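You operate a simulated robot arm through the tools that you are given. There is no shell and no other tool. Be economical: measure what you need, move in short steps, check, and stop when the job is done.

You are at the controls of a simulated robot arm. One attempt, no reset.

JOB
Take the green brush from the front strip of the prep bench and put it on the purple tray. Take the 32 oil can from the shelf under the prep bench and put it in the inside of the green tray. Take the grey cloth pad and leave it on the low shelf of the white desk. Put the white-edged block on the shelf under the long grey bench away on the top of the long grey bench. Put the green-ringed disc from the top of the long grey bench on top of the grey scanner. Put the red-ringed disc on the top of the packing bench away on the top of the steel bench. Open the yellow rack bar. Any order will do. Set down upright: oil can, grey cloth pad.

The check looks at the end state, three seconds after you hand in, the way a careful person would. Anything else that was tipped, shoved, dropped, spilled or broken makes it a failure. Flat cloth is picked up by pressing the open fingertips on it (5 to 10 N) and closing them slowly along it; thin cloth reads only 2 to 8 mm in the jaws.

ROBOT AND FRAMES
A 7-joint arm with a fingered hand on a trunk, on a base that drives. Base frame: it is fixed to the floor where the robot stands at the start and does not move with it; the origin is under the middle of the robot, x ahead of it, y to its left, z up. Units: mm, degrees, N and s.
With the tool pointing down near the work surface it reaches from about 100 to 580 mm from the robot's upright axis, wherever it stands. Its first joint turns from -69.0 to 172.0 degrees. Places, roughly: green brush (8x5x9 cm) [500, 0, 800]; green-ringed disc (5x5x2 cm) [-1500, 2200, 900]; grey cloth pad (8x6x8 cm) [-800, 2300, 400]; grey scanner (7x13x4 cm) [-1400, -1600, 900]; inside of the green tray (24x18 cm) [-1180, 2340, 400]; low shelf of the white desk [-5700, 2400, 300]; oil can [500, 1750, 500]; purple tray (22x15x3 cm) [600, 800, 400]; red-ringed disc (4x4x2 cm) [-2500, 500, 900]; top of the long grey bench [-1400, 2600, 900]; top of the steel bench [-3800, 2400, 900]; white-edged block (6x4x2 cm) [-1400, 2300, 400]; yellow rack bar [700, -2000, 1100]. Payload 3.4 kg.
The tool frame sits at the grasp point between the pads (the TCP): z along the fingers, y along the line on which they close. The tips reach 25 mm beyond it. Largest opening 88 mm; the body of the gripper starts 29 mm behind the TCP. The gripper is a hand of 4 fingers: y runs from the thumb to the fingers, the wrist lies at [-13, -97, -162] in the tool frame, and closing takes about 1.5 s.
Orientation is that of the tool frame in the base frame, as a unit quaternion [x, y, z, w]. With the fingers straight down and the wrist toward the robot, the tool's x, y and z point along [0, 1, 0], [1, 0, 0] and [0, 0, -1] of the base frame.

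CONTROLS
- The arm moves only by the tool servo_tool. Its arguments are lists of equal length, an entry for each row: "slide": the shift along the tool's x, y, z in units of 200 mm (1.0 is 200 mm), a list of three; "rotation": the turn, a rotation vector about the tool's x, y, z in units of 45 degrees (1.0 is 45 degrees), a list of three; "fingers": the finger opening in cm, from 0 to 8.8. In form: {"slide": [[x, y, z], ...], "rotation": [[ax, ay, az], ...], "fingers": [fingers, ...]}. A call has 1 to 12 rows; each row is the pose to reach, as a shift and turn from the pose commanded when the call began, along the tool's axes at that moment. A call with a number of a shift or a turn outside -1 to 1 is refused whole. Rows are played at 5 a second. More than 50 mm and 8.6 degrees between two rows, or a gripper value outside its range, and nothing of the call is played. A pose out of reach is approached as far as the arm can. The call stops where the force on the tool passes 40 N (or 10 N more than at its start, if that is more) or the arm is blocked; 0.2 s more then pass. The fingers move at their own pace (about 108 mm/s each) and stop on an object; they squeeze with about 29 N. The grip force told is the motor's: it shows also when the fingers shut on nothing. Time passes only in rows, and 0.2 s behind the last, so rows that repeat a pose let the fingers close. The reply holds the time, the measured pose of the TCP, the force on the tool along the base axes, the opening and the grip force, in the units named above and with some noise, with the torque about the TCP (base axes, N m) and any sound that the robot's microphone picked up, and new pictures: "views" is both (left out), scene, wrist or none.
- Cameras (640 x 400 px; columns grow to the right, rows downward): "scene" is now at [119.6, 43.7, 1256.8]; the picture's right is [0.53, -0.85, 0.00], its down [-0.59, -0.37, -0.72] and it looks along [0.61, 0.38, -0.70] (base axes); focal length 250 px, centre (320, 200). "wrist" rides on the gripper at [64, -83, -98] in the tool frame; the picture's right is [-0.62, 0.37, -0.69], its down [-0.71, -0.63, 0.30] and it looks along [-0.32, 0.68, 0.65] (tool axes); focal length 265 px, centre (320, 200). There is no depth. A picture from a camera that has moved, and an enlarged one, comes with that camera's place and axes in the base frame and with its lens.
- raise_lower(by): slides the trunk up (or, below 0, down) by that many mm; the arm and the scene camera ride with it, the base frame stays. It gives what a move gives, with no picture.
- base_move(legs): drives the robot by 1 to 6 legs, each [ahead, left, turn to the left] in mm, mm and degrees, along the robot's own axes; the way and the turn of a leg run together, so that a leg with both is an arc; at most 1500 mm and 180 degrees a leg. The arm and the cameras ride along, it lands a little off, and it stops where it bumps. It gives what a move gives, and a new picture of the scene camera.
- grasp_type(shape): the hand has 4 fingers and takes this shape, open, in about a second: jaw (thumb against the fingers, like two jaws); tri (thumb and two fingers); tip (a fingertip pinch); poke (one finger out to press); point (the index stretched); flat (the hand flat); cup (the hand cupped); fist (a fist). The gripper value then closes the fingers along that shape, each until it touches; the sizes above hold for jaw. It gives what a move gives, with no picture.
- turn_head(pan, tilt): turns the head with the scene camera to pan (to the left, within 86 degrees either way) and tilt (down, from -29 to 69), counted from straight ahead of the robot. It gives what a move gives, and a new picture of the scene camera.
- inspect(camera, box): a new picture of the part [left, top, right, bottom] of that camera's present view, enlarged. It takes no simulated time.
- job_done(): hands the job in; it is judged then, once.

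Work in short steps. Places have to be worked out from the pictures, the camera data and where the tool is seen: move nearer, look again, correct. Check each grasp and each placing, and mend what went wrong. You have 196 turns and 260 pictures in all, those below and enlarged ones among them. Open the gripper and draw the arm clear of the work before you hand the job in, unless the task says otherwise; then end with one line.

The tools are called after "Call:" as a command line: name --argument value ..., lists and objects as JSON in quotes. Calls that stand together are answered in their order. servo_tool: Moves the arm, as the interface text tells. Its arguments: {"type":"object","properties":{"slide":{"type":"array"},"rotation":{"type":"array"},"fingers":{"type":"array"},"views":{"type":"string","enum":["both","scene","wrist","none"]}},"required":["slide","rotation","fingers"]} The other tools are called the same way: raise_lower (by) slides the trunk up or down; grasp_type (shape) gives the hand a shape; base_move (legs) drives the base; turn_head (pan, tilt) turns the head that bears the scene camera; inspect (camera, box) takes an enlarged picture of a part of a camera's view; job_done () hands the job in.

At the start:

```text
t: 0.0
eef_pos: [291.3, 165.8, 1044.0]
tcp_rot: [0.707, 0.707, 0.0, 0.001]
wrist_force: [-0.1, 0.1, 0.6]
ft_torque: [0.0, 0.02, -0.02]
finger_gap: 87.7
finger_force: 0.1
shape: jaw
trunk travel left (down, up): [-575.0, 265.0]
robot x, y, heading: [-3.9, 3.3, -0.2]
head pan, tilt: [31.8, 44.2]
```

scene: 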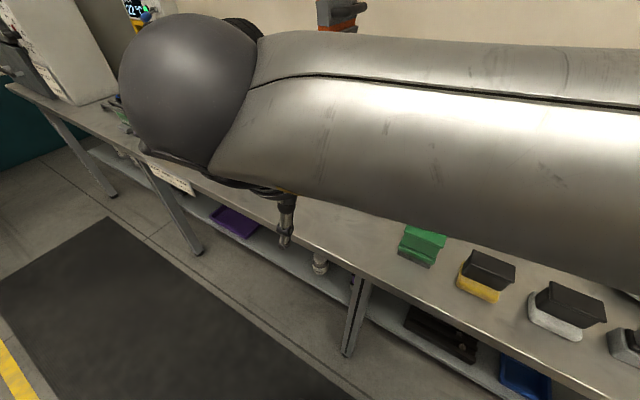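
wrist: 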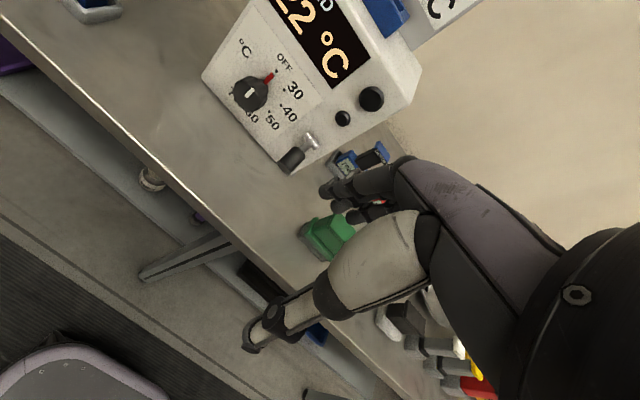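

I'll take a closer look at the brush in the scene and wrist views.

Call:
inspect --camera "scene" --box '[340, 200, 500, 300]'

Call:
inspect --camera "wrist" --box '[260, 130, 420, 290]'

```text
4.00 times, centred on (420, 250) of scene
camera zoom: at [119.6, 43.7, 1256.8], right [0.53, -0.85, 0.0], down [-0.59, -0.37, -0.72], along [0.61, 0.38, -0.7], focal length 1000 px, centre (-80, 0)
```

zoom: 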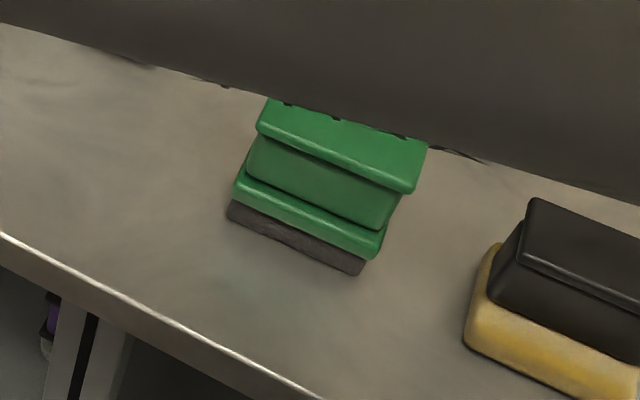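

```text
2.50 times, centred on (340, 210) of wrist
camera zoom: at [208.0, 231.0, 1142.5], right [0.37, -0.62, 0.69], down [-0.63, -0.71, -0.3], along [0.68, -0.32, -0.65], focal length 664 px, centre (270, 175)
```

zoom: 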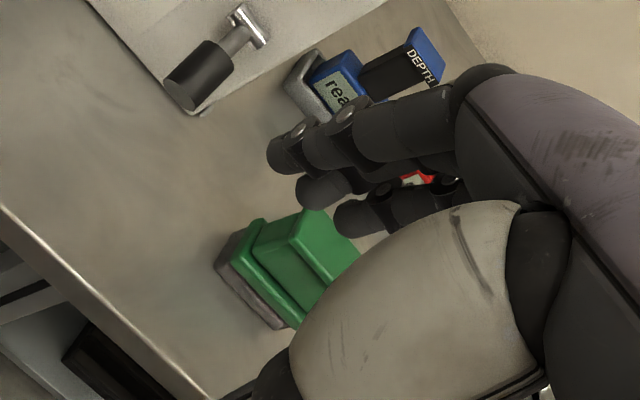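

I triangulate the brush front base corner at about [461, 65, 805], with its wide side along y. A straight-ahead head view should pin it down.

Call:
turn_head --pan -10 --tilt 50

```text
t: 1.1
eef_pos: [291.5, 166.1, 1043.8]
tcp_rot: [0.707, 0.707, 0.0, 0.0]
wrist_force: [0.2, 1.1, 0.0]
ft_torque: [-0.01, 0.01, -0.02]
finger_gap: 87.6
finger_force: 0.1
shape: jaw
trunk travel left (down, up): [-575.0, 265.0]
robot x, y, heading: [4.5, 2.8, -0.2]
head pan, tilt: [-10.0, 50.0]
camera scene: at [125.9, -12.8, 1248.8], right [-0.17, -0.98, 0.0], down [-0.75, 0.13, -0.64], along [0.63, -0.11, -0.77], focal length 250 px, centre (320, 200)
```

scene: 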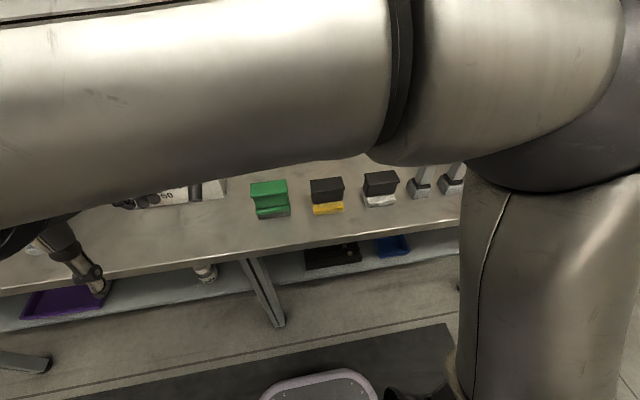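

Call:
inspect --camera "scene" --box '[220, 160, 300, 240]'

```text
5.00 times, centred on (260, 200) of scene
camera zoom: at [125.9, -12.8, 1248.8], right [-0.17, -0.98, 0.0], down [-0.75, 0.13, -0.64], along [0.63, -0.11, -0.77], focal length 1249 px, centre (620, 200)
```

zoom: 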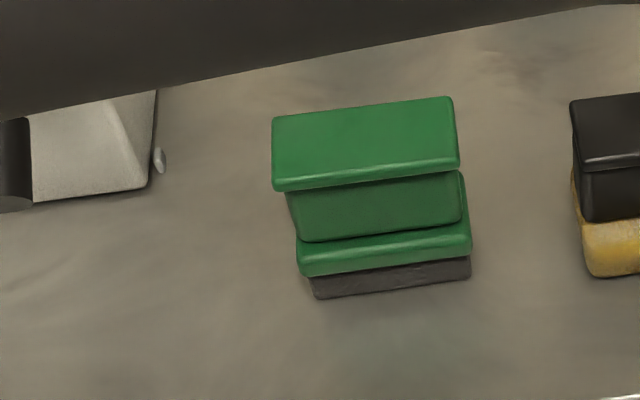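

With the known 8 cm width, the brush is centred near [522, 34] and its top is at z≈832, so the bench top is ≈742. I'll move above it.

Call:
servo_tool --slide '[[-0.13, 0.2, 0], [-0.26, 0.4, 0], [-0.4, 0.6, 0], [-0.53, 0.8, 0], [-0.66, 1.0, 0.1], [-0.66, 1.0, 0.3]]' --rotation '[[0, 0, 0], [0, 0, 0], [0, 0, 0], [0, 0, 0], [0, 0, 0], [0, 0, 0]]' --fingers '[8.8, 8.8, 8.8, 8.8, 8.8, 8.8]' --views "both"

```text
refused: row 5 steps farther than a row can; nothing moved
```

Row 5 was slightly too long a step, so I'm resending with smaller steps.

Call:
servo_tool --slide '[[-0.13, 0.2, 0], [-0.26, 0.4, 0], [-0.4, 0.6, 0], [-0.53, 0.8, 0], [-0.66, 1.0, 0.0], [-0.66, 1.0, 0.2], [-0.66, 1.0, 0.35]]' --rotation '[[0, 0, 0], [0, 0, 0], [0, 0, 0], [0, 0, 0], [0, 0, 0], [0, 0, 0], [0, 0, 0]]' --fingers '[8.8, 8.8, 8.8, 8.8, 8.8, 8.8, 8.8]' --views "both"

```text
t: 2.7
eef_pos: [494.0, 34.7, 975.4]
tcp_rot: [0.707, 0.707, -0.001, 0.0]
wrist_force: [-0.1, -0.1, 0.3]
ft_torque: [-0.03, 0.01, 0.0]
finger_gap: 87.9
finger_force: 0.1
shape: jaw
trunk travel left (down, up): [-575.0, 265.0]
robot x, y, heading: [-1.7, 0.9, 0.4]
head pan, tilt: [-10.0, 50.0]
camera scene: at [126.3, -13.1, 1248.7], right [-0.17, -0.98, 0.0], down [-0.75, 0.13, -0.64], along [0.63, -0.11, -0.77], focal length 250 px, centre (320, 200)
camera wrist: at [410.4, 100.1, 1073.2], right [0.37, -0.62, 0.69], down [-0.63, -0.71, -0.3], along [0.68, -0.33, -0.65], focal length 265 px, centre (320, 200)
```

scene: 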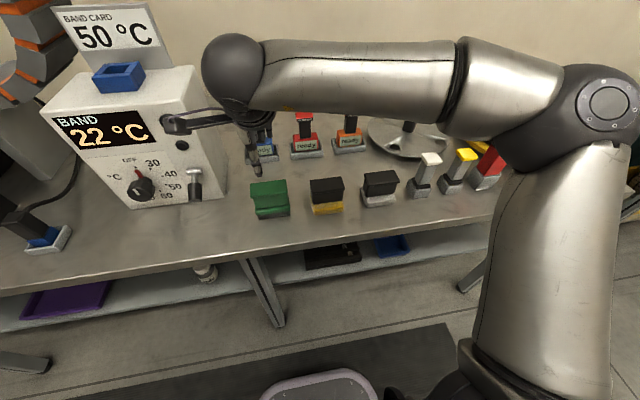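
wrist: 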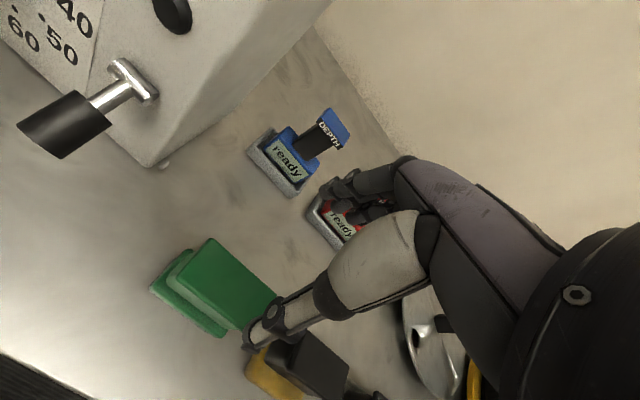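

Triangulating the back-left top corner from both cameras gives the top at z≈877, with the brush centre near [477, 30] and the bench near 800. I'll shift over it and descend partway.

Call:
servo_tool --slide '[[-0.023, -0.085, 0], [-0.023, -0.085, 0.15], [-0.023, -0.085, 0.3]]' --rotation '[[0, 0, 0], [0, 0, 0], [0, 0, 0]]' --fingers '[8.8, 8.8, 8.8]' --views "both"

```text
t: 3.5
eef_pos: [475.9, 27.9, 914.3]
tcp_rot: [0.707, 0.707, -0.001, 0.0]
wrist_force: [0.7, -0.4, 0.3]
ft_torque: [0.01, 0.01, 0.0]
finger_gap: 87.7
finger_force: 0.0
shape: jaw
trunk travel left (down, up): [-575.0, 265.0]
robot x, y, heading: [-2.7, -1.6, -0.2]
head pan, tilt: [-10.0, 50.0]
camera scene: at [126.0, -12.9, 1248.8], right [-0.17, -0.98, 0.0], down [-0.75, 0.13, -0.64], along [0.63, -0.11, -0.77], focal length 250 px, centre (320, 200)
camera wrist: at [392.1, 93.6, 1012.9], right [0.37, -0.62, 0.69], down [-0.63, -0.71, -0.3], along [0.68, -0.32, -0.65], focal length 265 px, centre (320, 200)
```

scene: 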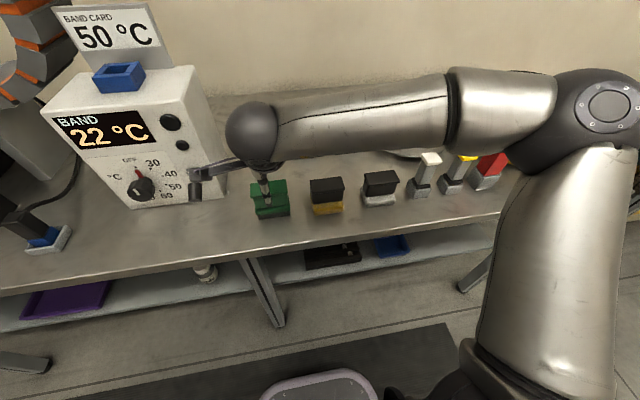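
wrist: 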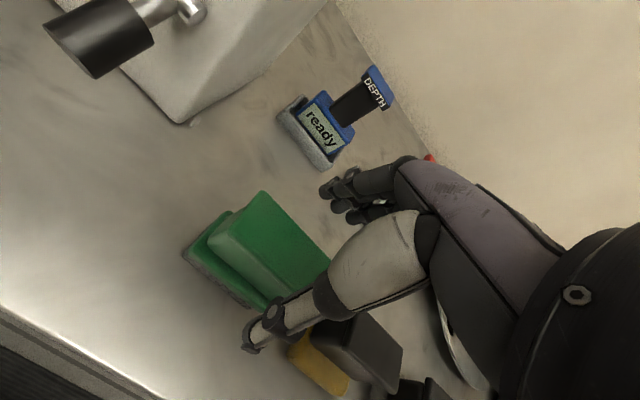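

The thumb is in front of the brush and the fingers behind it, and the corner check agrees (back-left ≈ [498, 66, 877]). I'll descend and grip.

Call:
servo_tool --slide '[[0, 0, 0.14], [0, 0, 0.28], [0, 0, 0.28], [0, 0, 0.28], [0, 0, 0.28], [0, 0, 0.28], [0, 0, 0.28], [0, 0, 0.28], [0, 0, 0.28], [0, 0, 0.28]]' --rotation '[[0, 0, 0], [0, 0, 0], [0, 0, 0], [0, 0, 0], [0, 0, 0], [0, 0, 0], [0, 0, 0], [0, 0, 0], [0, 0, 0], [0, 0, 0]]' --fingers '[8.8, 8.8, 8.8, 2, 2, 2, 2, 2, 2, 2]' --views "wrist"

```text
t: 5.7
eef_pos: [473.6, 29.5, 856.6]
tcp_rot: [0.707, 0.707, 0.0, 0.001]
wrist_force: [3.4, 1.3, 9.2]
ft_torque: [0.04, -0.15, 0.0]
finger_gap: 29.5
finger_force: 28.8
shape: jaw
trunk travel left (down, up): [-575.0, 265.0]
robot x, y, heading: [2.3, 0.6, 0.0]
head pan, tilt: [-10.0, 50.0]
camera wrist: at [390.1, 95.0, 956.8], right [0.37, -0.62, 0.69], down [-0.63, -0.71, -0.31], along [0.69, -0.32, -0.65], focal length 265 px, centre (320, 200)
```

wrist: 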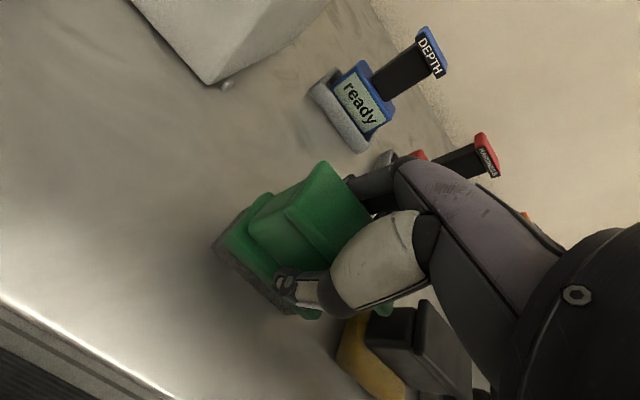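

The brush is held by its neck (29.5 mm, 28.8 N). I'll lift it and pull it back in front of the bench edge (x≈389).

Call:
servo_tool --slide '[[0, 0, -0.2], [0, 0, -0.4], [0, 0, -0.6], [0, -0.24, -0.6], [0, -0.48, -0.6], [0, -0.72, -0.6], [0, -0.96, -0.6]]' --rotation '[[0, 0, 0], [0, 0, 0], [0, 0, 0], [0, 0, 0], [0, 0, 0], [0, 0, 0], [0, 0, 0]]' --fingers '[2, 2, 2, 2, 2, 2, 2]' --views "none"

Call:
base_move --legs '[[0, 740, 0]]'

Call:
turn_head --pan 20 --tilt 60

```text
t: 7.3
eef_pos: [278.4, 28.8, 976.9]
tcp_rot: [0.708, 0.706, 0.0, 0.001]
wrist_force: [0.0, -0.3, -1.4]
ft_torque: [0.02, 0.0, 0.01]
finger_gap: 28.3
finger_force: 28.7
shape: jaw
trunk travel left (down, up): [-575.0, 265.0]
robot x, y, heading: [-2.9, 2.6, 0.2]
head pan, tilt: [-10.0, 50.0]
```

```text
t: 11.3
eef_pos: [278.1, 765.2, 977.1]
tcp_rot: [0.704, 0.71, -0.001, 0.001]
wrist_force: [0.0, -0.5, -2.1]
ft_torque: [-0.01, 0.01, -0.02]
finger_gap: 28.1
finger_force: 29.3
shape: jaw
trunk travel left (down, up): [-575.0, 265.0]
robot x, y, heading: [-0.9, 729.0, 0.2]
head pan, tilt: [-10.0, 50.0]
camera scene: at [123.1, 720.6, 1248.8], right [-0.17, -0.99, 0.0], down [-0.76, 0.13, -0.64], along [0.63, -0.11, -0.77], focal length 250 px, centre (320, 200)
```

scene: 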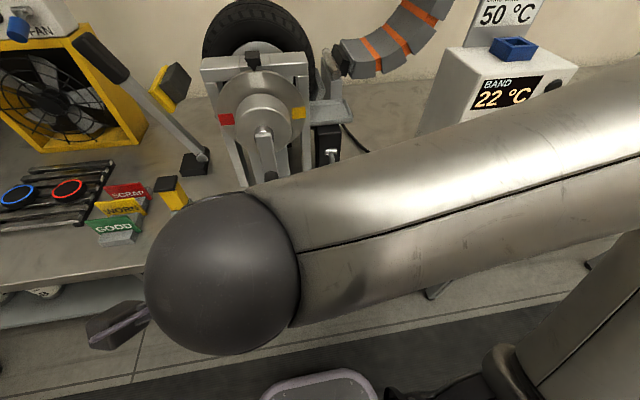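

```text
t: 12.2
eef_pos: [275.9, 764.3, 977.3]
tcp_rot: [0.704, 0.71, 0.0, 0.0]
wrist_force: [-0.2, 0.2, -2.2]
ft_torque: [0.01, -0.01, -0.01]
finger_gap: 28.0
finger_force: 29.4
shape: jaw
trunk travel left (down, up): [-575.0, 265.0]
robot x, y, heading: [-1.7, 734.6, 0.6]
head pan, tilt: [20.0, 60.0]
camera scene: at [109.6, 756.3, 1236.2], right [0.35, -0.94, 0.0], down [-0.81, -0.3, -0.5], along [0.47, 0.17, -0.87], focal length 250 px, centre (320, 200)
```

scene: 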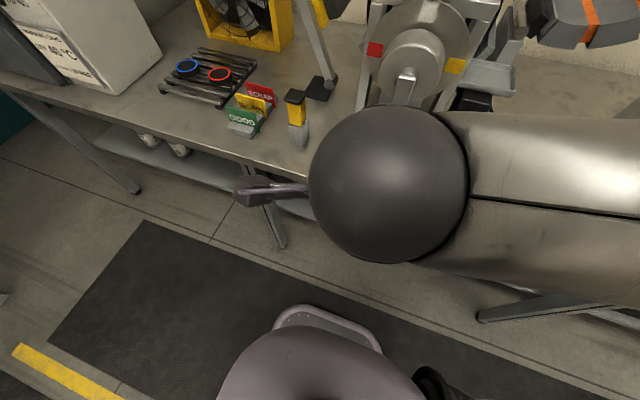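

Before lowering the trunk I need to know where the elbow sits relative to the bench, so I'll look to the right.

Call:
turn_head --pan -65 --tilt 40

```text
t: 13.8
eef_pos: [277.9, 764.2, 976.2]
tcp_rot: [0.704, 0.71, 0.001, 0.001]
wrist_force: [-0.5, 0.3, -2.0]
ft_torque: [0.02, 0.0, 0.0]
finger_gap: 28.1
finger_force: 29.1
shape: jaw
trunk travel left (down, up): [-575.0, 265.0]
robot x, y, heading: [-2.1, 733.2, 0.3]
head pan, tilt: [-65.0, 40.0]
camera scene: at [83.8, 656.3, 1262.9], right [-0.9, -0.43, 0.0], down [-0.28, 0.58, -0.77], along [0.33, -0.69, -0.64], focal length 250 px, centre (320, 200)
```

scene: 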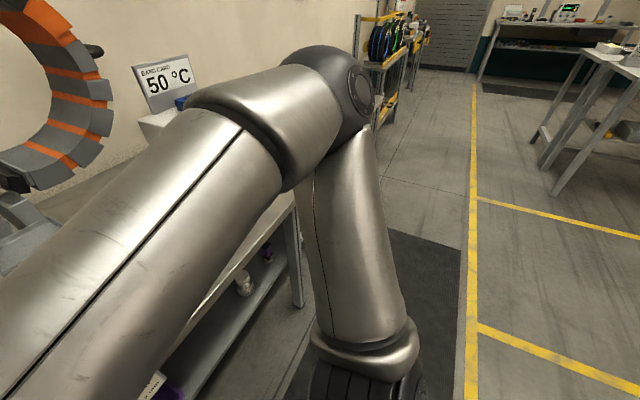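

The elbow sits near [213, 326, 1168], clear of the bench edge when lowered. I'll raise the hand 115 mm first, then drop the trunk fully so the arm comes in low under the bench.

Call:
servo_tool --slide '[[0, 0, -0.2], [0, 0, -0.4], [0, 0, -0.58]]' --rotation '[[0, 0, 0], [0, 0, 0], [0, 0, 0]]' --fingers '[2, 2, 2]' --views "none"

Call:
raise_lower --by -570

Call:
turn_head --pan 15 --tilt 30

```text
t: 14.6
eef_pos: [281.7, 759.4, 1084.2]
tcp_rot: [0.708, 0.706, -0.013, -0.002]
wrist_force: [-0.3, 0.4, -1.9]
ft_torque: [-0.01, 0.01, -0.01]
finger_gap: 27.9
finger_force: 29.1
shape: jaw
trunk travel left (down, up): [-575.0, 265.0]
robot x, y, heading: [-0.3, 729.1, 0.5]
head pan, tilt: [-65.0, 40.0]
```

```text
refused: -570 is not a number from -400 to 400
```

```text
t: 16.1
eef_pos: [276.9, 764.5, 1084.4]
tcp_rot: [0.702, 0.712, -0.01, 0.009]
wrist_force: [0.3, -0.3, -2.3]
ft_torque: [-0.05, -0.01, -0.01]
finger_gap: 28.2
finger_force: 29.5
shape: jaw
trunk travel left (down, up): [-575.0, 265.0]
robot x, y, heading: [-5.0, 731.3, 0.3]
head pan, tilt: [15.0, 30.0]
camera scene: at [105.1, 659.8, 1304.5], right [-0.78, -0.62, 0.0], down [-0.15, 0.19, -0.97], along [0.6, -0.76, -0.24], focal length 250 px, centre (320, 200)
```

scene: 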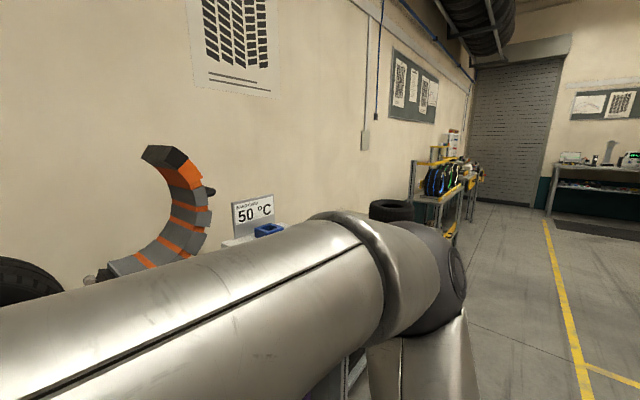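

Trunk moves are limited to 400 mm, so I'll lower in two stages.

Call:
raise_lower --by -400

Call:
raise_lower --by -170

Call:
turn_head --pan 15 --tilt 15

```text
t: 20.0
eef_pos: [276.0, 763.3, 685.2]
tcp_rot: [0.702, 0.712, -0.01, 0.009]
wrist_force: [0.0, 0.3, -2.1]
ft_torque: [-0.03, 0.02, 0.01]
finger_gap: 28.3
finger_force: 28.5
shape: jaw
trunk travel left (down, up): [-175.0, 665.0]
robot x, y, heading: [-3.3, 732.3, 0.6]
head pan, tilt: [15.0, 30.0]
```

```text
t: 21.9
eef_pos: [276.0, 763.7, 515.3]
tcp_rot: [0.701, 0.713, -0.008, 0.009]
wrist_force: [-0.6, 0.5, -1.4]
ft_torque: [0.01, 0.03, -0.04]
finger_gap: 28.0
finger_force: 29.2
shape: jaw
trunk travel left (down, up): [-5.0, 835.0]
robot x, y, heading: [-3.2, 729.9, 0.5]
head pan, tilt: [15.0, 30.0]
```

```text
t: 22.7
eef_pos: [277.7, 762.3, 524.1]
tcp_rot: [0.704, 0.71, 0.004, 0.0]
wrist_force: [0.7, -0.1, -1.1]
ft_torque: [-0.01, 0.0, 0.01]
finger_gap: 28.3
finger_force: 29.1
shape: jaw
trunk travel left (down, up): [-5.0, 835.0]
robot x, y, heading: [0.1, 732.4, 0.6]
head pan, tilt: [15.0, 15.0]
camera scene: at [138.1, 753.7, 732.9], right [0.22, -0.98, 0.0], down [-0.25, -0.06, -0.97], along [0.94, 0.21, -0.25], focal length 250 px, centre (320, 200)
```

scene: 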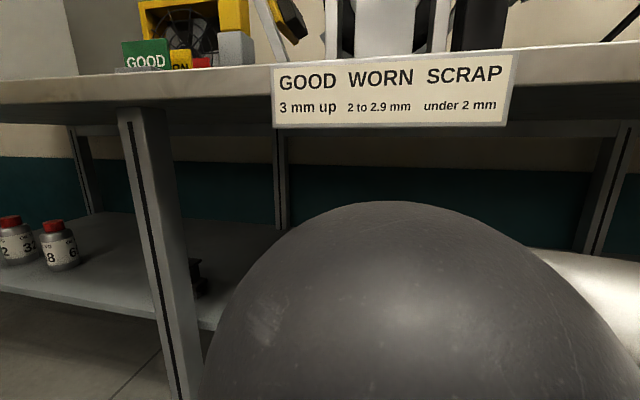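

The arm is now low, and the oil cans are visible at left on the shelf. I'll check the wrist view for the tray before reaching in.

Call:
inspect --camera "wrist" --box '[0, 0, 640, 400]'

```text
1.00 times, centred on (320, 200) of wrist (not enlarged: the box is as wide or as high as the picture)
camera zoom: at [193.0, 826.8, 623.5], right [0.37, -0.62, 0.69], down [-0.62, -0.72, -0.31], along [0.69, -0.31, -0.65], focal length 265 px, centre (320, 200)
```

zoom: 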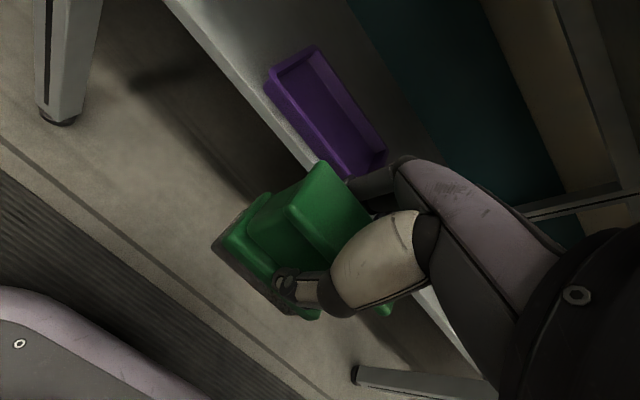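

The tray is centred at about [558, 768], rim z≈418. I'll lower slightly and reach 200 mm forward under the bench.

Call:
servo_tool --slide '[[0, 0, 0.1], [0, 0.2, 0.1], [0, 0.4, 0.1], [0, 0.6, 0.1], [0, 0.8, 0.1], [0, 1.0, 0.1]]' --rotation '[[0, 0, 0], [0, 0, 0], [0, 0, 0], [0, 0, 0], [0, 0, 0], [0, 0, 0]]' --fingers '[2, 2, 2, 2, 2, 2]' --views "both"

```text
t: 24.1
eef_pos: [477.8, 762.6, 503.8]
tcp_rot: [0.704, 0.71, 0.0, 0.0]
wrist_force: [0.1, -0.2, -1.2]
ft_torque: [-0.04, 0.01, 0.01]
finger_gap: 28.1
finger_force: 28.7
shape: jaw
trunk travel left (down, up): [-5.0, 835.0]
robot x, y, heading: [-3.5, 732.5, 0.5]
head pan, tilt: [15.0, 15.0]
camera scene: at [137.1, 757.9, 732.5], right [0.27, -0.96, 0.0], down [-0.25, -0.07, -0.97], along [0.93, 0.26, -0.26], focal length 250 px, centre (320, 200)
camera wrist: at [394.5, 827.3, 602.0], right [0.37, -0.62, 0.69], down [-0.62, -0.72, -0.3], along [0.69, -0.32, -0.65], focal length 265 px, centre (320, 200)
```

scene: 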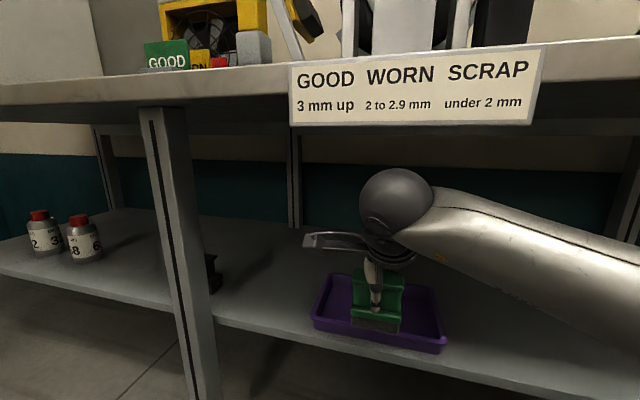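
wrist: 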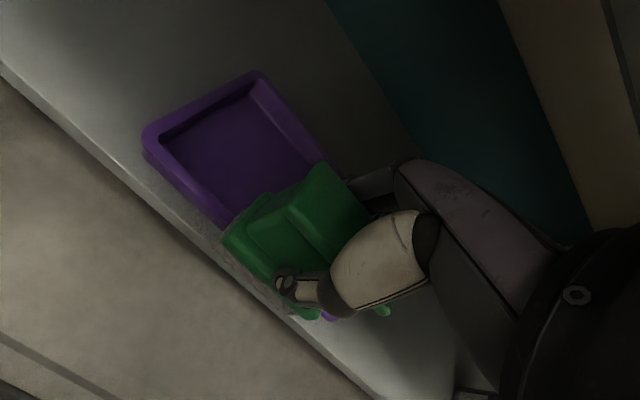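

Now the tray spans x≈500–643 and y≈655–875. I'll move forward 77 mm and lower 38 mm.

Call:
servo_tool --slide '[[0, 0.2, 0], [0, 0.385, 0], [0, 0.385, 0.1], [0, 0.385, 0.19], [0, 0.385, 0.19]]' --rotation '[[0, 0, 0], [0, 0, 0], [0, 0, 0], [0, 0, 0], [0, 0, 0]]' --fingers '[2, 2, 2, 2, 2]' --views "both"

```text
t: 25.3
eef_pos: [554.6, 764.6, 463.7]
tcp_rot: [0.704, 0.71, 0.0, 0.0]
wrist_force: [0.0, 0.4, -2.8]
ft_torque: [-0.01, 0.0, 0.01]
finger_gap: 28.2
finger_force: 28.7
shape: jaw
trunk travel left (down, up): [-5.0, 835.0]
robot x, y, heading: [-3.0, 729.6, 0.4]
head pan, tilt: [15.0, 15.0]
camera scene: at [137.2, 757.9, 732.5], right [0.27, -0.96, 0.0], down [-0.25, -0.07, -0.97], along [0.93, 0.26, -0.26], focal length 250 px, centre (320, 200)
camera wrist: at [470.6, 829.3, 562.3], right [0.37, -0.62, 0.69], down [-0.62, -0.72, -0.3], along [0.69, -0.32, -0.65], focal length 265 px, centre (320, 200)
```

scene: 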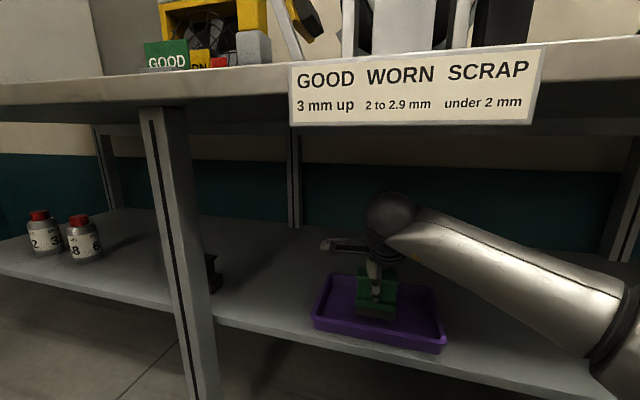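
wrist: 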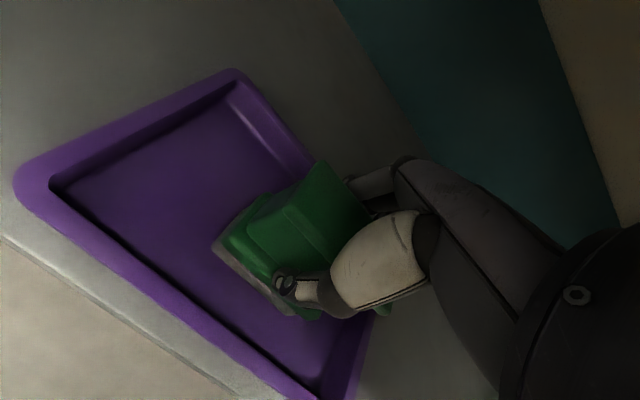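

The brush is inside the tray outline. I'll descend in small steps until contact.

Call:
servo_tool --slide '[[0, 0, 0.02], [0, 0, 0.03], [0, 0, 0.04]]' --rotation '[[0, 0, 0], [0, 0, 0], [0, 0, 0]]' --fingers '[2, 2, 2]' --views "none"

```text
t: 26.1
eef_pos: [555.5, 764.7, 455.7]
tcp_rot: [0.704, 0.71, 0.0, 0.0]
wrist_force: [0.6, -0.2, -1.7]
ft_torque: [0.01, 0.01, 0.0]
finger_gap: 27.7
finger_force: 28.5
shape: jaw
trunk travel left (down, up): [-5.0, 835.0]
robot x, y, heading: [-1.1, 732.1, 0.1]
head pan, tilt: [15.0, 15.0]
```

No contact yet, so I'll keep going down.

Call:
servo_tool --slide '[[0, 0, 0.02], [0, 0, 0.03], [0, 0, 0.04], [0, 0, 0.05]]' --rotation '[[0, 0, 0], [0, 0, 0], [0, 0, 0], [0, 0, 0]]' --fingers '[2, 2, 2, 2]' --views "scene"

```text
t: 27.1
eef_pos: [554.5, 765.0, 446.7]
tcp_rot: [0.704, 0.71, 0.0, 0.001]
wrist_force: [0.1, 0.5, -2.5]
ft_torque: [0.01, 0.04, 0.0]
finger_gap: 28.0
finger_force: 29.0
shape: jaw
trunk travel left (down, up): [-5.0, 835.0]
robot x, y, heading: [-6.5, 733.0, 0.5]
head pan, tilt: [15.0, 15.0]
camera scene: at [137.2, 757.9, 732.5], right [0.27, -0.96, 0.0], down [-0.25, -0.07, -0.97], along [0.93, 0.26, -0.26], focal length 250 px, centre (320, 200)
```

scene: 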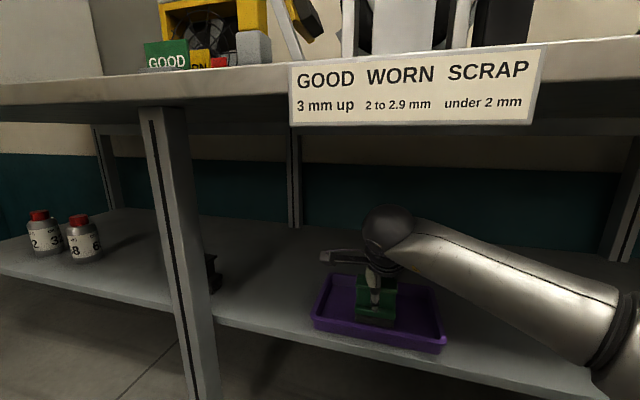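

Call:
servo_tool --slide '[[0, 0, 0.02], [0, 0, 0.04], [0, 0, 0.06], [0, 0, 0.08]]' --rotation '[[0, 0, 0], [0, 0, 0], [0, 0, 0], [0, 0, 0]]' --fingers '[2, 2, 2, 2]' --views "none"

```text
t: 28.1
eef_pos: [556.0, 764.4, 441.8]
tcp_rot: [0.705, 0.709, 0.011, 0.005]
wrist_force: [-3.6, -0.4, 17.7]
ft_torque: [-0.11, 0.5, -0.01]
finger_gap: 28.3
finger_force: 29.1
shape: jaw
trunk travel left (down, up): [-5.0, 835.0]
robot x, y, heading: [-1.7, 733.6, 0.8]
head pan, tilt: [15.0, 15.0]
stopped in row 4: the force on the tool passed its limit at 44 N (the readings are from after the stop); the commanded pose is now the measured one
```

The brush has touched down on the tray floor. I'll open the fingers and withdraw straight up.

Call:
servo_tool --slide '[[0, 0, -0.008], [0, 0, -0.008], [0, 0, -0.008], [0, 0, -0.008], [0, 0, -0.15], [0, 0, -0.3], [0, -0.2, -0.3], [0, -0.4, -0.3]]' --rotation '[[0, 0, 0], [0, 0, 0], [0, 0, 0], [0, 0, 0], [0, 0, 0], [0, 0, 0], [0, 0, 0], [0, 0, 0]]' --fingers '[6.5, 6.5, 6.5, 6.5, 6.5, 6.5, 6.5, 6.5]' --views "both"

```text
t: 29.9
eef_pos: [473.2, 765.1, 496.5]
tcp_rot: [0.704, 0.71, 0.006, 0.002]
wrist_force: [0.1, -0.5, 0.2]
ft_torque: [-0.01, 0.02, -0.01]
finger_gap: 64.7
finger_force: 0.1
shape: jaw
trunk travel left (down, up): [-5.0, 835.0]
robot x, y, heading: [-3.3, 731.0, 0.4]
head pan, tilt: [15.0, 15.0]
camera scene: at [137.1, 757.9, 732.5], right [0.27, -0.96, 0.0], down [-0.25, -0.07, -0.97], along [0.93, 0.26, -0.26], focal length 250 px, centre (320, 200)
camera wrist: at [388.6, 828.7, 593.9], right [0.36, -0.62, 0.69], down [-0.62, -0.72, -0.32], along [0.69, -0.31, -0.65], focal length 265 px, centre (320, 200)
```

scene: 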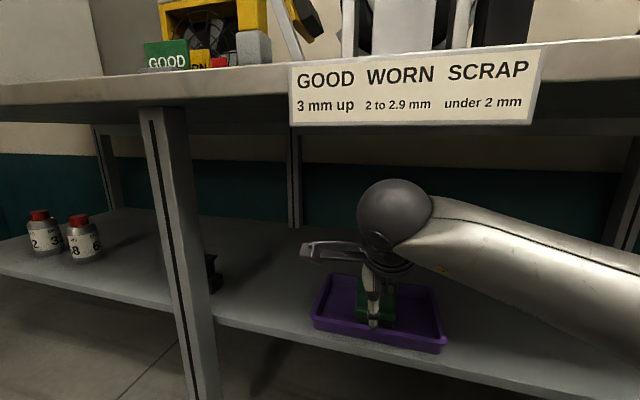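
wrist: 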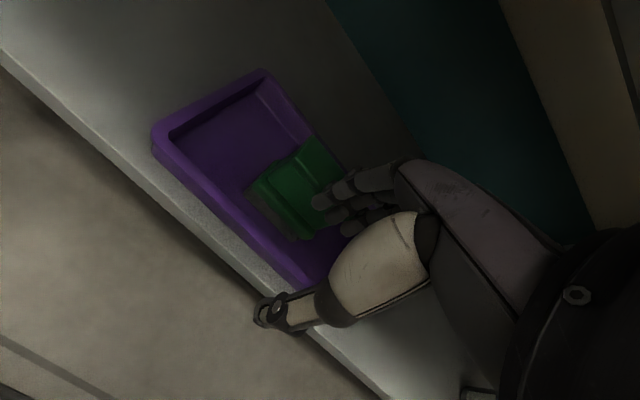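

The brush stands in the tray. I'll pull back fully out of the bench and look.

Call:
servo_tool --slide '[[0, -0.2, 0], [0, -0.4, 0], [0, -0.6, 0], [0, -0.8, 0], [0, -1.0, 0]]' --rotation '[[0, 0, 0], [0, 0, 0], [0, 0, 0], [0, 0, 0], [0, 0, 0]]' --fingers '[6.5, 6.5, 6.5, 6.5, 8.8]' --views "wrist"

Call:
base_move --legs '[[0, 960, 0]]'

```text
t: 31.1
eef_pos: [275.4, 762.2, 493.8]
tcp_rot: [0.704, 0.71, 0.006, 0.002]
wrist_force: [0.2, -0.9, -1.7]
ft_torque: [0.0, 0.01, 0.02]
finger_gap: 88.0
finger_force: 0.0
shape: jaw
trunk travel left (down, up): [-5.0, 835.0]
robot x, y, heading: [-3.9, 731.9, 0.4]
head pan, tilt: [15.0, 15.0]
camera wrist: at [189.7, 825.9, 592.3], right [0.36, -0.62, 0.69], down [-0.62, -0.72, -0.32], along [0.69, -0.32, -0.65], focal length 265 px, centre (320, 200)
```

wrist: 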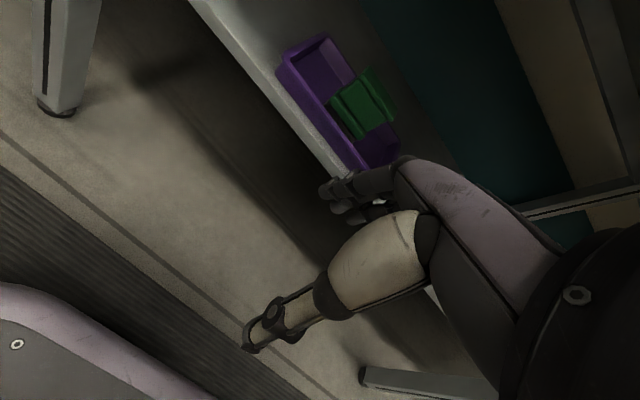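

```text
t: 36.0
eef_pos: [267.8, 1702.5, 494.4]
tcp_rot: [0.705, 0.709, 0.008, 0.003]
wrist_force: [-0.3, -0.1, -0.1]
ft_torque: [-0.01, -0.01, -0.02]
finger_gap: 87.5
finger_force: 0.1
shape: jaw
trunk travel left (down, up): [-5.0, 835.0]
robot x, y, heading: [-9.3, 1672.4, 0.4]
head pan, tilt: [15.0, 15.0]
camera scene: at [129.3, 1698.4, 732.5], right [0.27, -0.96, 0.0], down [-0.25, -0.07, -0.97], along [0.93, 0.26, -0.26], focal length 250 px, centre (320, 200)
```

scene: 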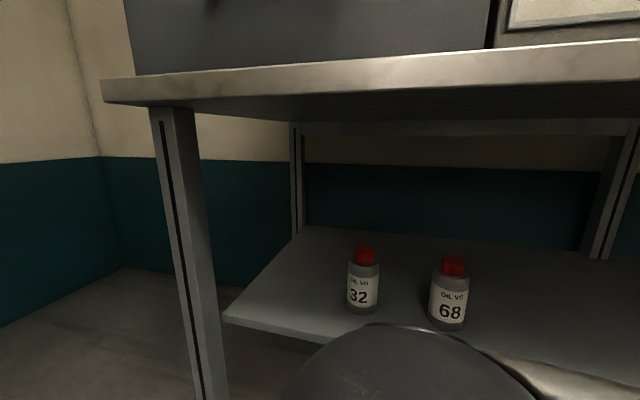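

The brush is safely in the tray. Oil can 32 is near [555, 1731]: its base is ≈388, it is about 140 mm tall and 64 mm across. A horizontal side grasp fits best under the bench, so I'll back off 250 mm and start turning the hand towards forward-pointing.

Call:
base_move --legs '[[-250, 0, 0]]'

Call:
servo_tool --slide '[[0, 0.12, 0], [0, 0.24, 0], [0, 0.36, 0], [0, 0.48, 0], [0, 0.6, 0], [0, 0.72, 0], [0, 0.84, 0], [0, 0.96, 0]]' --rotation '[[-0.096, -0.096, -0.096], [-0.192, -0.192, -0.192], [-0.289, -0.289, -0.289], [-0.385, -0.385, -0.385], [-0.481, -0.481, -0.481], [-0.577, -0.577, -0.577], [-0.674, -0.674, -0.674], [-0.77, -0.77, -0.77]]' --fingers '[8.8, 8.8, 8.8, 8.8, 8.8, 8.8, 8.8, 8.8]' --views "both"

```text
t: 37.8
eef_pos: [17.8, 1700.5, 493.6]
tcp_rot: [0.705, 0.709, 0.007, 0.003]
wrist_force: [-0.6, 0.2, 0.2]
ft_torque: [0.03, -0.02, -0.01]
finger_gap: 87.6
finger_force: 0.1
shape: jaw
trunk travel left (down, up): [-5.0, 835.0]
robot x, y, heading: [-258.6, 1668.8, 0.2]
head pan, tilt: [15.0, 15.0]
camera scene: at [-120.0, 1696.4, 732.5], right [0.27, -0.96, 0.0], down [-0.25, -0.07, -0.97], along [0.93, 0.26, -0.26], focal length 250 px, centre (320, 200)
```

scene: 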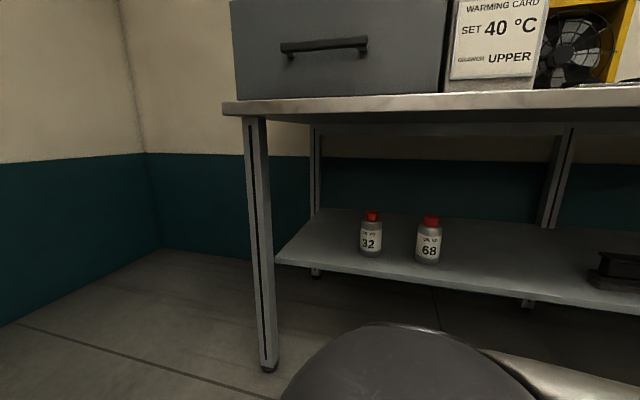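

```text
t: 39.6
eef_pos: [211.6, 1702.7, 495.8]
tcp_rot: [0.406, 0.815, 0.007, 0.413]
wrist_force: [0.3, 0.1, -0.5]
ft_torque: [-0.01, 0.03, -0.02]
finger_gap: 87.7
finger_force: 0.1
shape: jaw
trunk travel left (down, up): [-5.0, 835.0]
robot x, y, heading: [-261.5, 1668.8, 0.3]
head pan, tilt: [15.0, 15.0]
camera scene: at [-120.0, 1696.4, 732.5], right [0.27, -0.96, 0.0], down [-0.25, -0.07, -0.97], along [0.93, 0.26, -0.26], focal length 250 px, centre (320, 200)
camera wrist: at [68.6, 1722.9, 489.5], right [-0.03, 0.06, 1.0], down [0.03, -1.0, 0.06], along [1.0, 0.03, 0.02], focal length 265 px, centre (320, 200)
```

scene: 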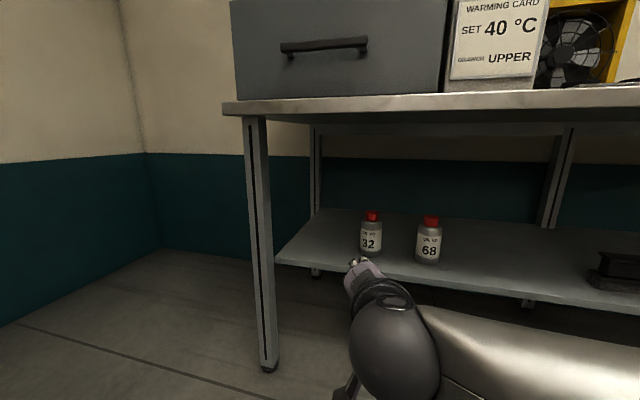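
wrist: 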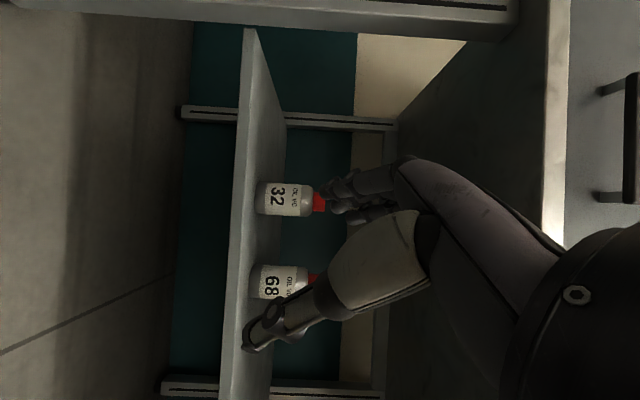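

The wrist view shows both cans clearly, with can 32 at about [573, 1733], base z≈380, top z≈511. I'll complete the second 60° of the turn.

Call:
servo_tool --slide '[[0, 0, 0], [0, 0, 0], [0, 0, 0], [0, 0, 0], [0, 0, 0], [0, 0, 0], [0, 0, 0], [0, 0, 0]]' --rotation '[[-0.096, -0.096, -0.096], [-0.192, -0.192, -0.192], [-0.289, -0.289, -0.289], [-0.385, -0.385, -0.385], [-0.481, -0.481, -0.481], [-0.577, -0.577, -0.577], [-0.674, -0.674, -0.674], [-0.77, -0.77, -0.77]]' --fingers '[8.8, 8.8, 8.8, 8.8, 8.8, 8.8, 8.8, 8.8]' --views "both"

```text
t: 41.4
eef_pos: [210.2, 1701.0, 496.7]
tcp_rot: [0.0, 0.702, 0.005, 0.712]
wrist_force: [0.8, 0.2, -1.0]
ft_torque: [-0.03, 0.03, 0.03]
finger_gap: 87.4
finger_force: 0.0
shape: jaw
trunk travel left (down, up): [-5.0, 835.0]
robot x, y, heading: [-260.5, 1670.0, 0.3]
head pan, tilt: [15.0, 15.0]
camera scene: at [-120.0, 1696.4, 732.5], right [0.27, -0.96, 0.0], down [-0.25, -0.07, -0.97], along [0.93, 0.26, -0.26], focal length 250 px, centre (320, 200)
camera wrist: at [113.2, 1618.7, 431.3], right [-0.7, 0.36, 0.61], down [0.3, -0.63, 0.72], along [0.64, 0.69, 0.34], focal length 265 px, centre (320, 200)
```

scene: 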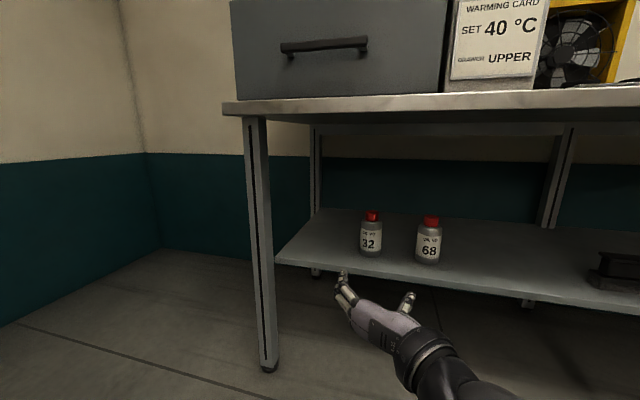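
wrist: 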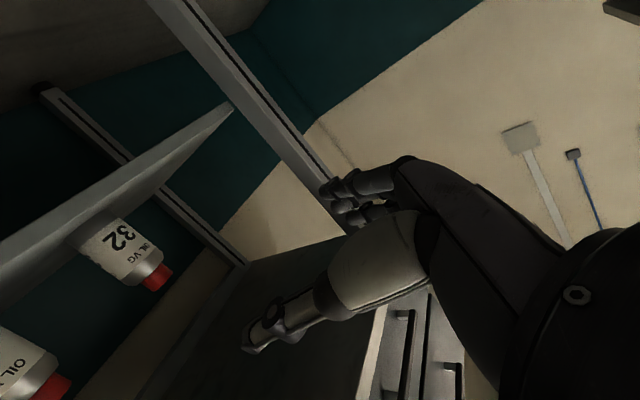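

The hand now points forward. Its camera bracket would hang low, so I'll pitch the nose down 12°, then lower to z≈455 and align y≈1733.

Call:
servo_tool --slide '[[0.1, 0.08, 0], [0.21, 0.16, 0], [0.21, 0.16, 0]]' --rotation '[[0, 0.13, 0], [0, 0.267, 0], [0, 0.267, 0]]' --fingers '[8.8, 8.8, 8.8]' --views "none"

Call:
base_move --legs '[[180, 0, 0]]'

Call:
inspect --camera "wrist" --box '[0, 0, 640, 400]'

```text
t: 42.2
eef_pos: [210.5, 1734.3, 454.5]
tcp_rot: [-0.001, 0.773, 0.005, 0.634]
wrist_force: [0.6, -1.1, 0.6]
ft_torque: [-0.03, -0.01, -0.02]
finger_gap: 87.7
finger_force: 0.1
shape: jaw
trunk travel left (down, up): [-5.0, 835.0]
robot x, y, heading: [-260.4, 1672.3, 0.2]
head pan, tilt: [15.0, 15.0]
```

```text
t: 43.7
eef_pos: [386.5, 1734.4, 454.7]
tcp_rot: [0.0, 0.772, 0.005, 0.635]
wrist_force: [-0.1, 0.3, -0.1]
ft_torque: [-0.01, -0.03, 0.0]
finger_gap: 87.7
finger_force: 0.0
shape: jaw
trunk travel left (down, up): [-5.0, 835.0]
robot x, y, heading: [-82.7, 1669.2, 0.6]
head pan, tilt: [15.0, 15.0]
camera scene: at [55.3, 1697.9, 732.5], right [0.27, -0.96, 0.0], down [-0.25, -0.07, -0.97], along [0.93, 0.26, -0.26], focal length 250 px, centre (320, 200)
```

scene: 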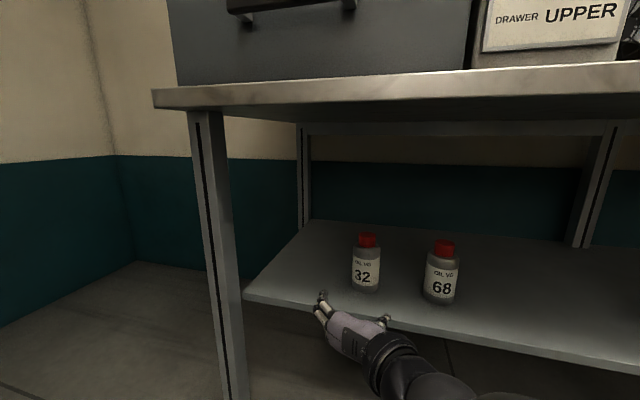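

```text
1.00 times, centred on (320, 200) of wrist (not enlarged: the box is as wide or as high as the picture)
camera zoom: at [277.5, 1652.5, 411.5], right [-0.56, 0.36, 0.75], down [0.44, -0.63, 0.64], along [0.7, 0.69, 0.2], focal length 265 px, centre (320, 200)
```

zoom: 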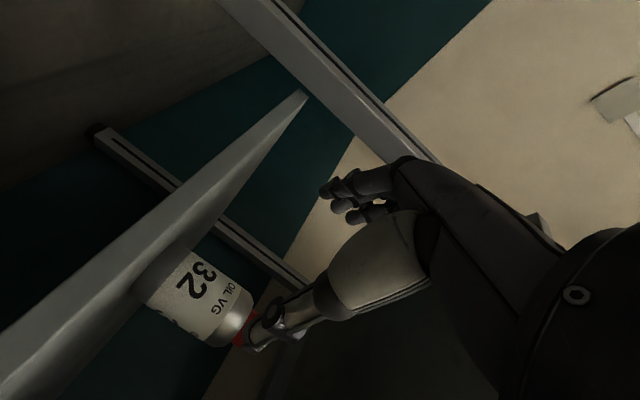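

The can centre is about [578, 1731]. I'll drive the base 90 mm nearer, then reach ahead with the arm.

Call:
base_move --legs '[[90, 0, 0]]'

Call:
inspect --camera "wrist" --box '[0, 0, 640, 400]'

```text
t: 44.8
eef_pos: [473.1, 1735.3, 454.6]
tcp_rot: [0.0, 0.773, 0.005, 0.634]
wrist_force: [-0.6, -1.3, 0.2]
ft_torque: [0.0, -0.01, -0.03]
finger_gap: 87.5
finger_force: 0.1
shape: jaw
trunk travel left (down, up): [-5.0, 835.0]
robot x, y, heading: [5.3, 1675.1, 0.4]
head pan, tilt: [15.0, 15.0]
camera scene: at [142.9, 1698.4, 732.5], right [0.27, -0.96, 0.0], down [-0.25, -0.07, -0.97], along [0.93, 0.26, -0.26], focal length 250 px, centre (320, 200)
```

scene: 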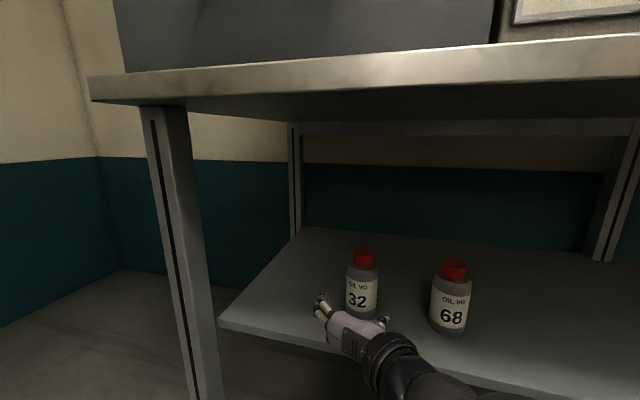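

```text
1.00 times, centred on (320, 200) of wrist (not enlarged: the box is as wide or as high as the picture)
camera zoom: at [365.1, 1652.7, 411.5], right [-0.56, 0.36, 0.75], down [0.44, -0.63, 0.64], along [0.7, 0.69, 0.2], focal length 265 px, centre (320, 200)
```

zoom: 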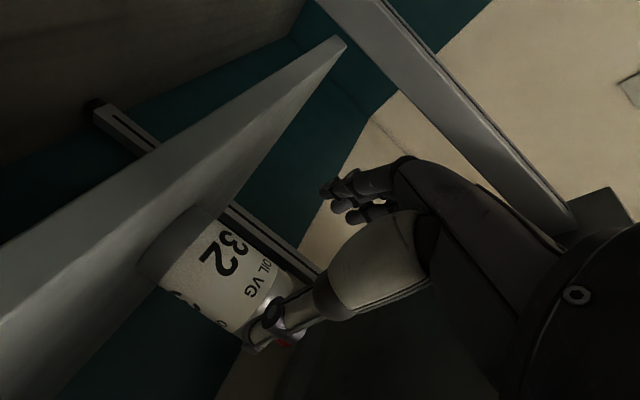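

Front rim estimates sit near x≈563–570, so the axis is near x≈590. I'll advance 85 mm along base x, which is a combination of tool z and x at 12° pitch.

Call:
servo_tool --slide '[[-0.047, -0.01, 0.216], [-0.089, -0.02, 0.416]]' --rotation '[[0, 0, 0], [0, 0, 0]]' --fingers '[8.8, 8.8]' --views "both"

```text
t: 45.4
eef_pos: [557.0, 1731.8, 458.6]
tcp_rot: [-0.001, 0.773, 0.004, 0.634]
wrist_force: [0.7, 0.0, -0.3]
ft_torque: [-0.01, 0.01, 0.01]
finger_gap: 87.7
finger_force: 0.0
shape: jaw
trunk travel left (down, up): [-5.0, 835.0]
robot x, y, heading: [5.0, 1671.5, 0.4]
head pan, tilt: [15.0, 15.0]
camera scene: at [142.9, 1698.4, 732.5], right [0.27, -0.96, 0.0], down [-0.25, -0.07, -0.97], along [0.93, 0.26, -0.26], focal length 250 px, centre (320, 200)
camera wrist: at [449.4, 1649.0, 414.0], right [-0.56, 0.36, 0.75], down [0.44, -0.63, 0.64], along [0.7, 0.69, 0.19], focal length 265 px, centre (320, 200)
```

scene: 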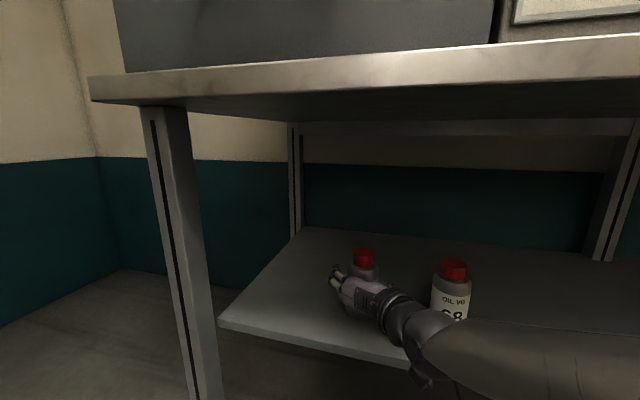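
wrist: 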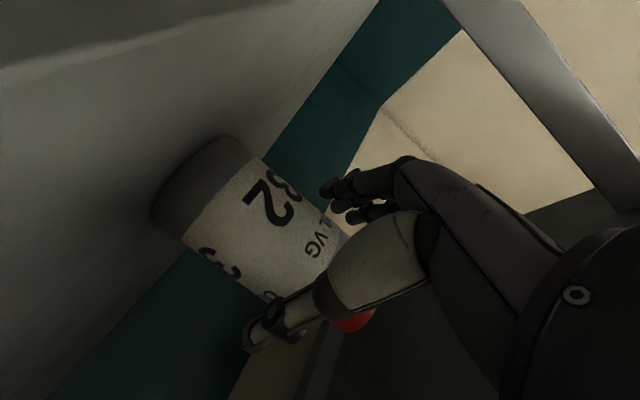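

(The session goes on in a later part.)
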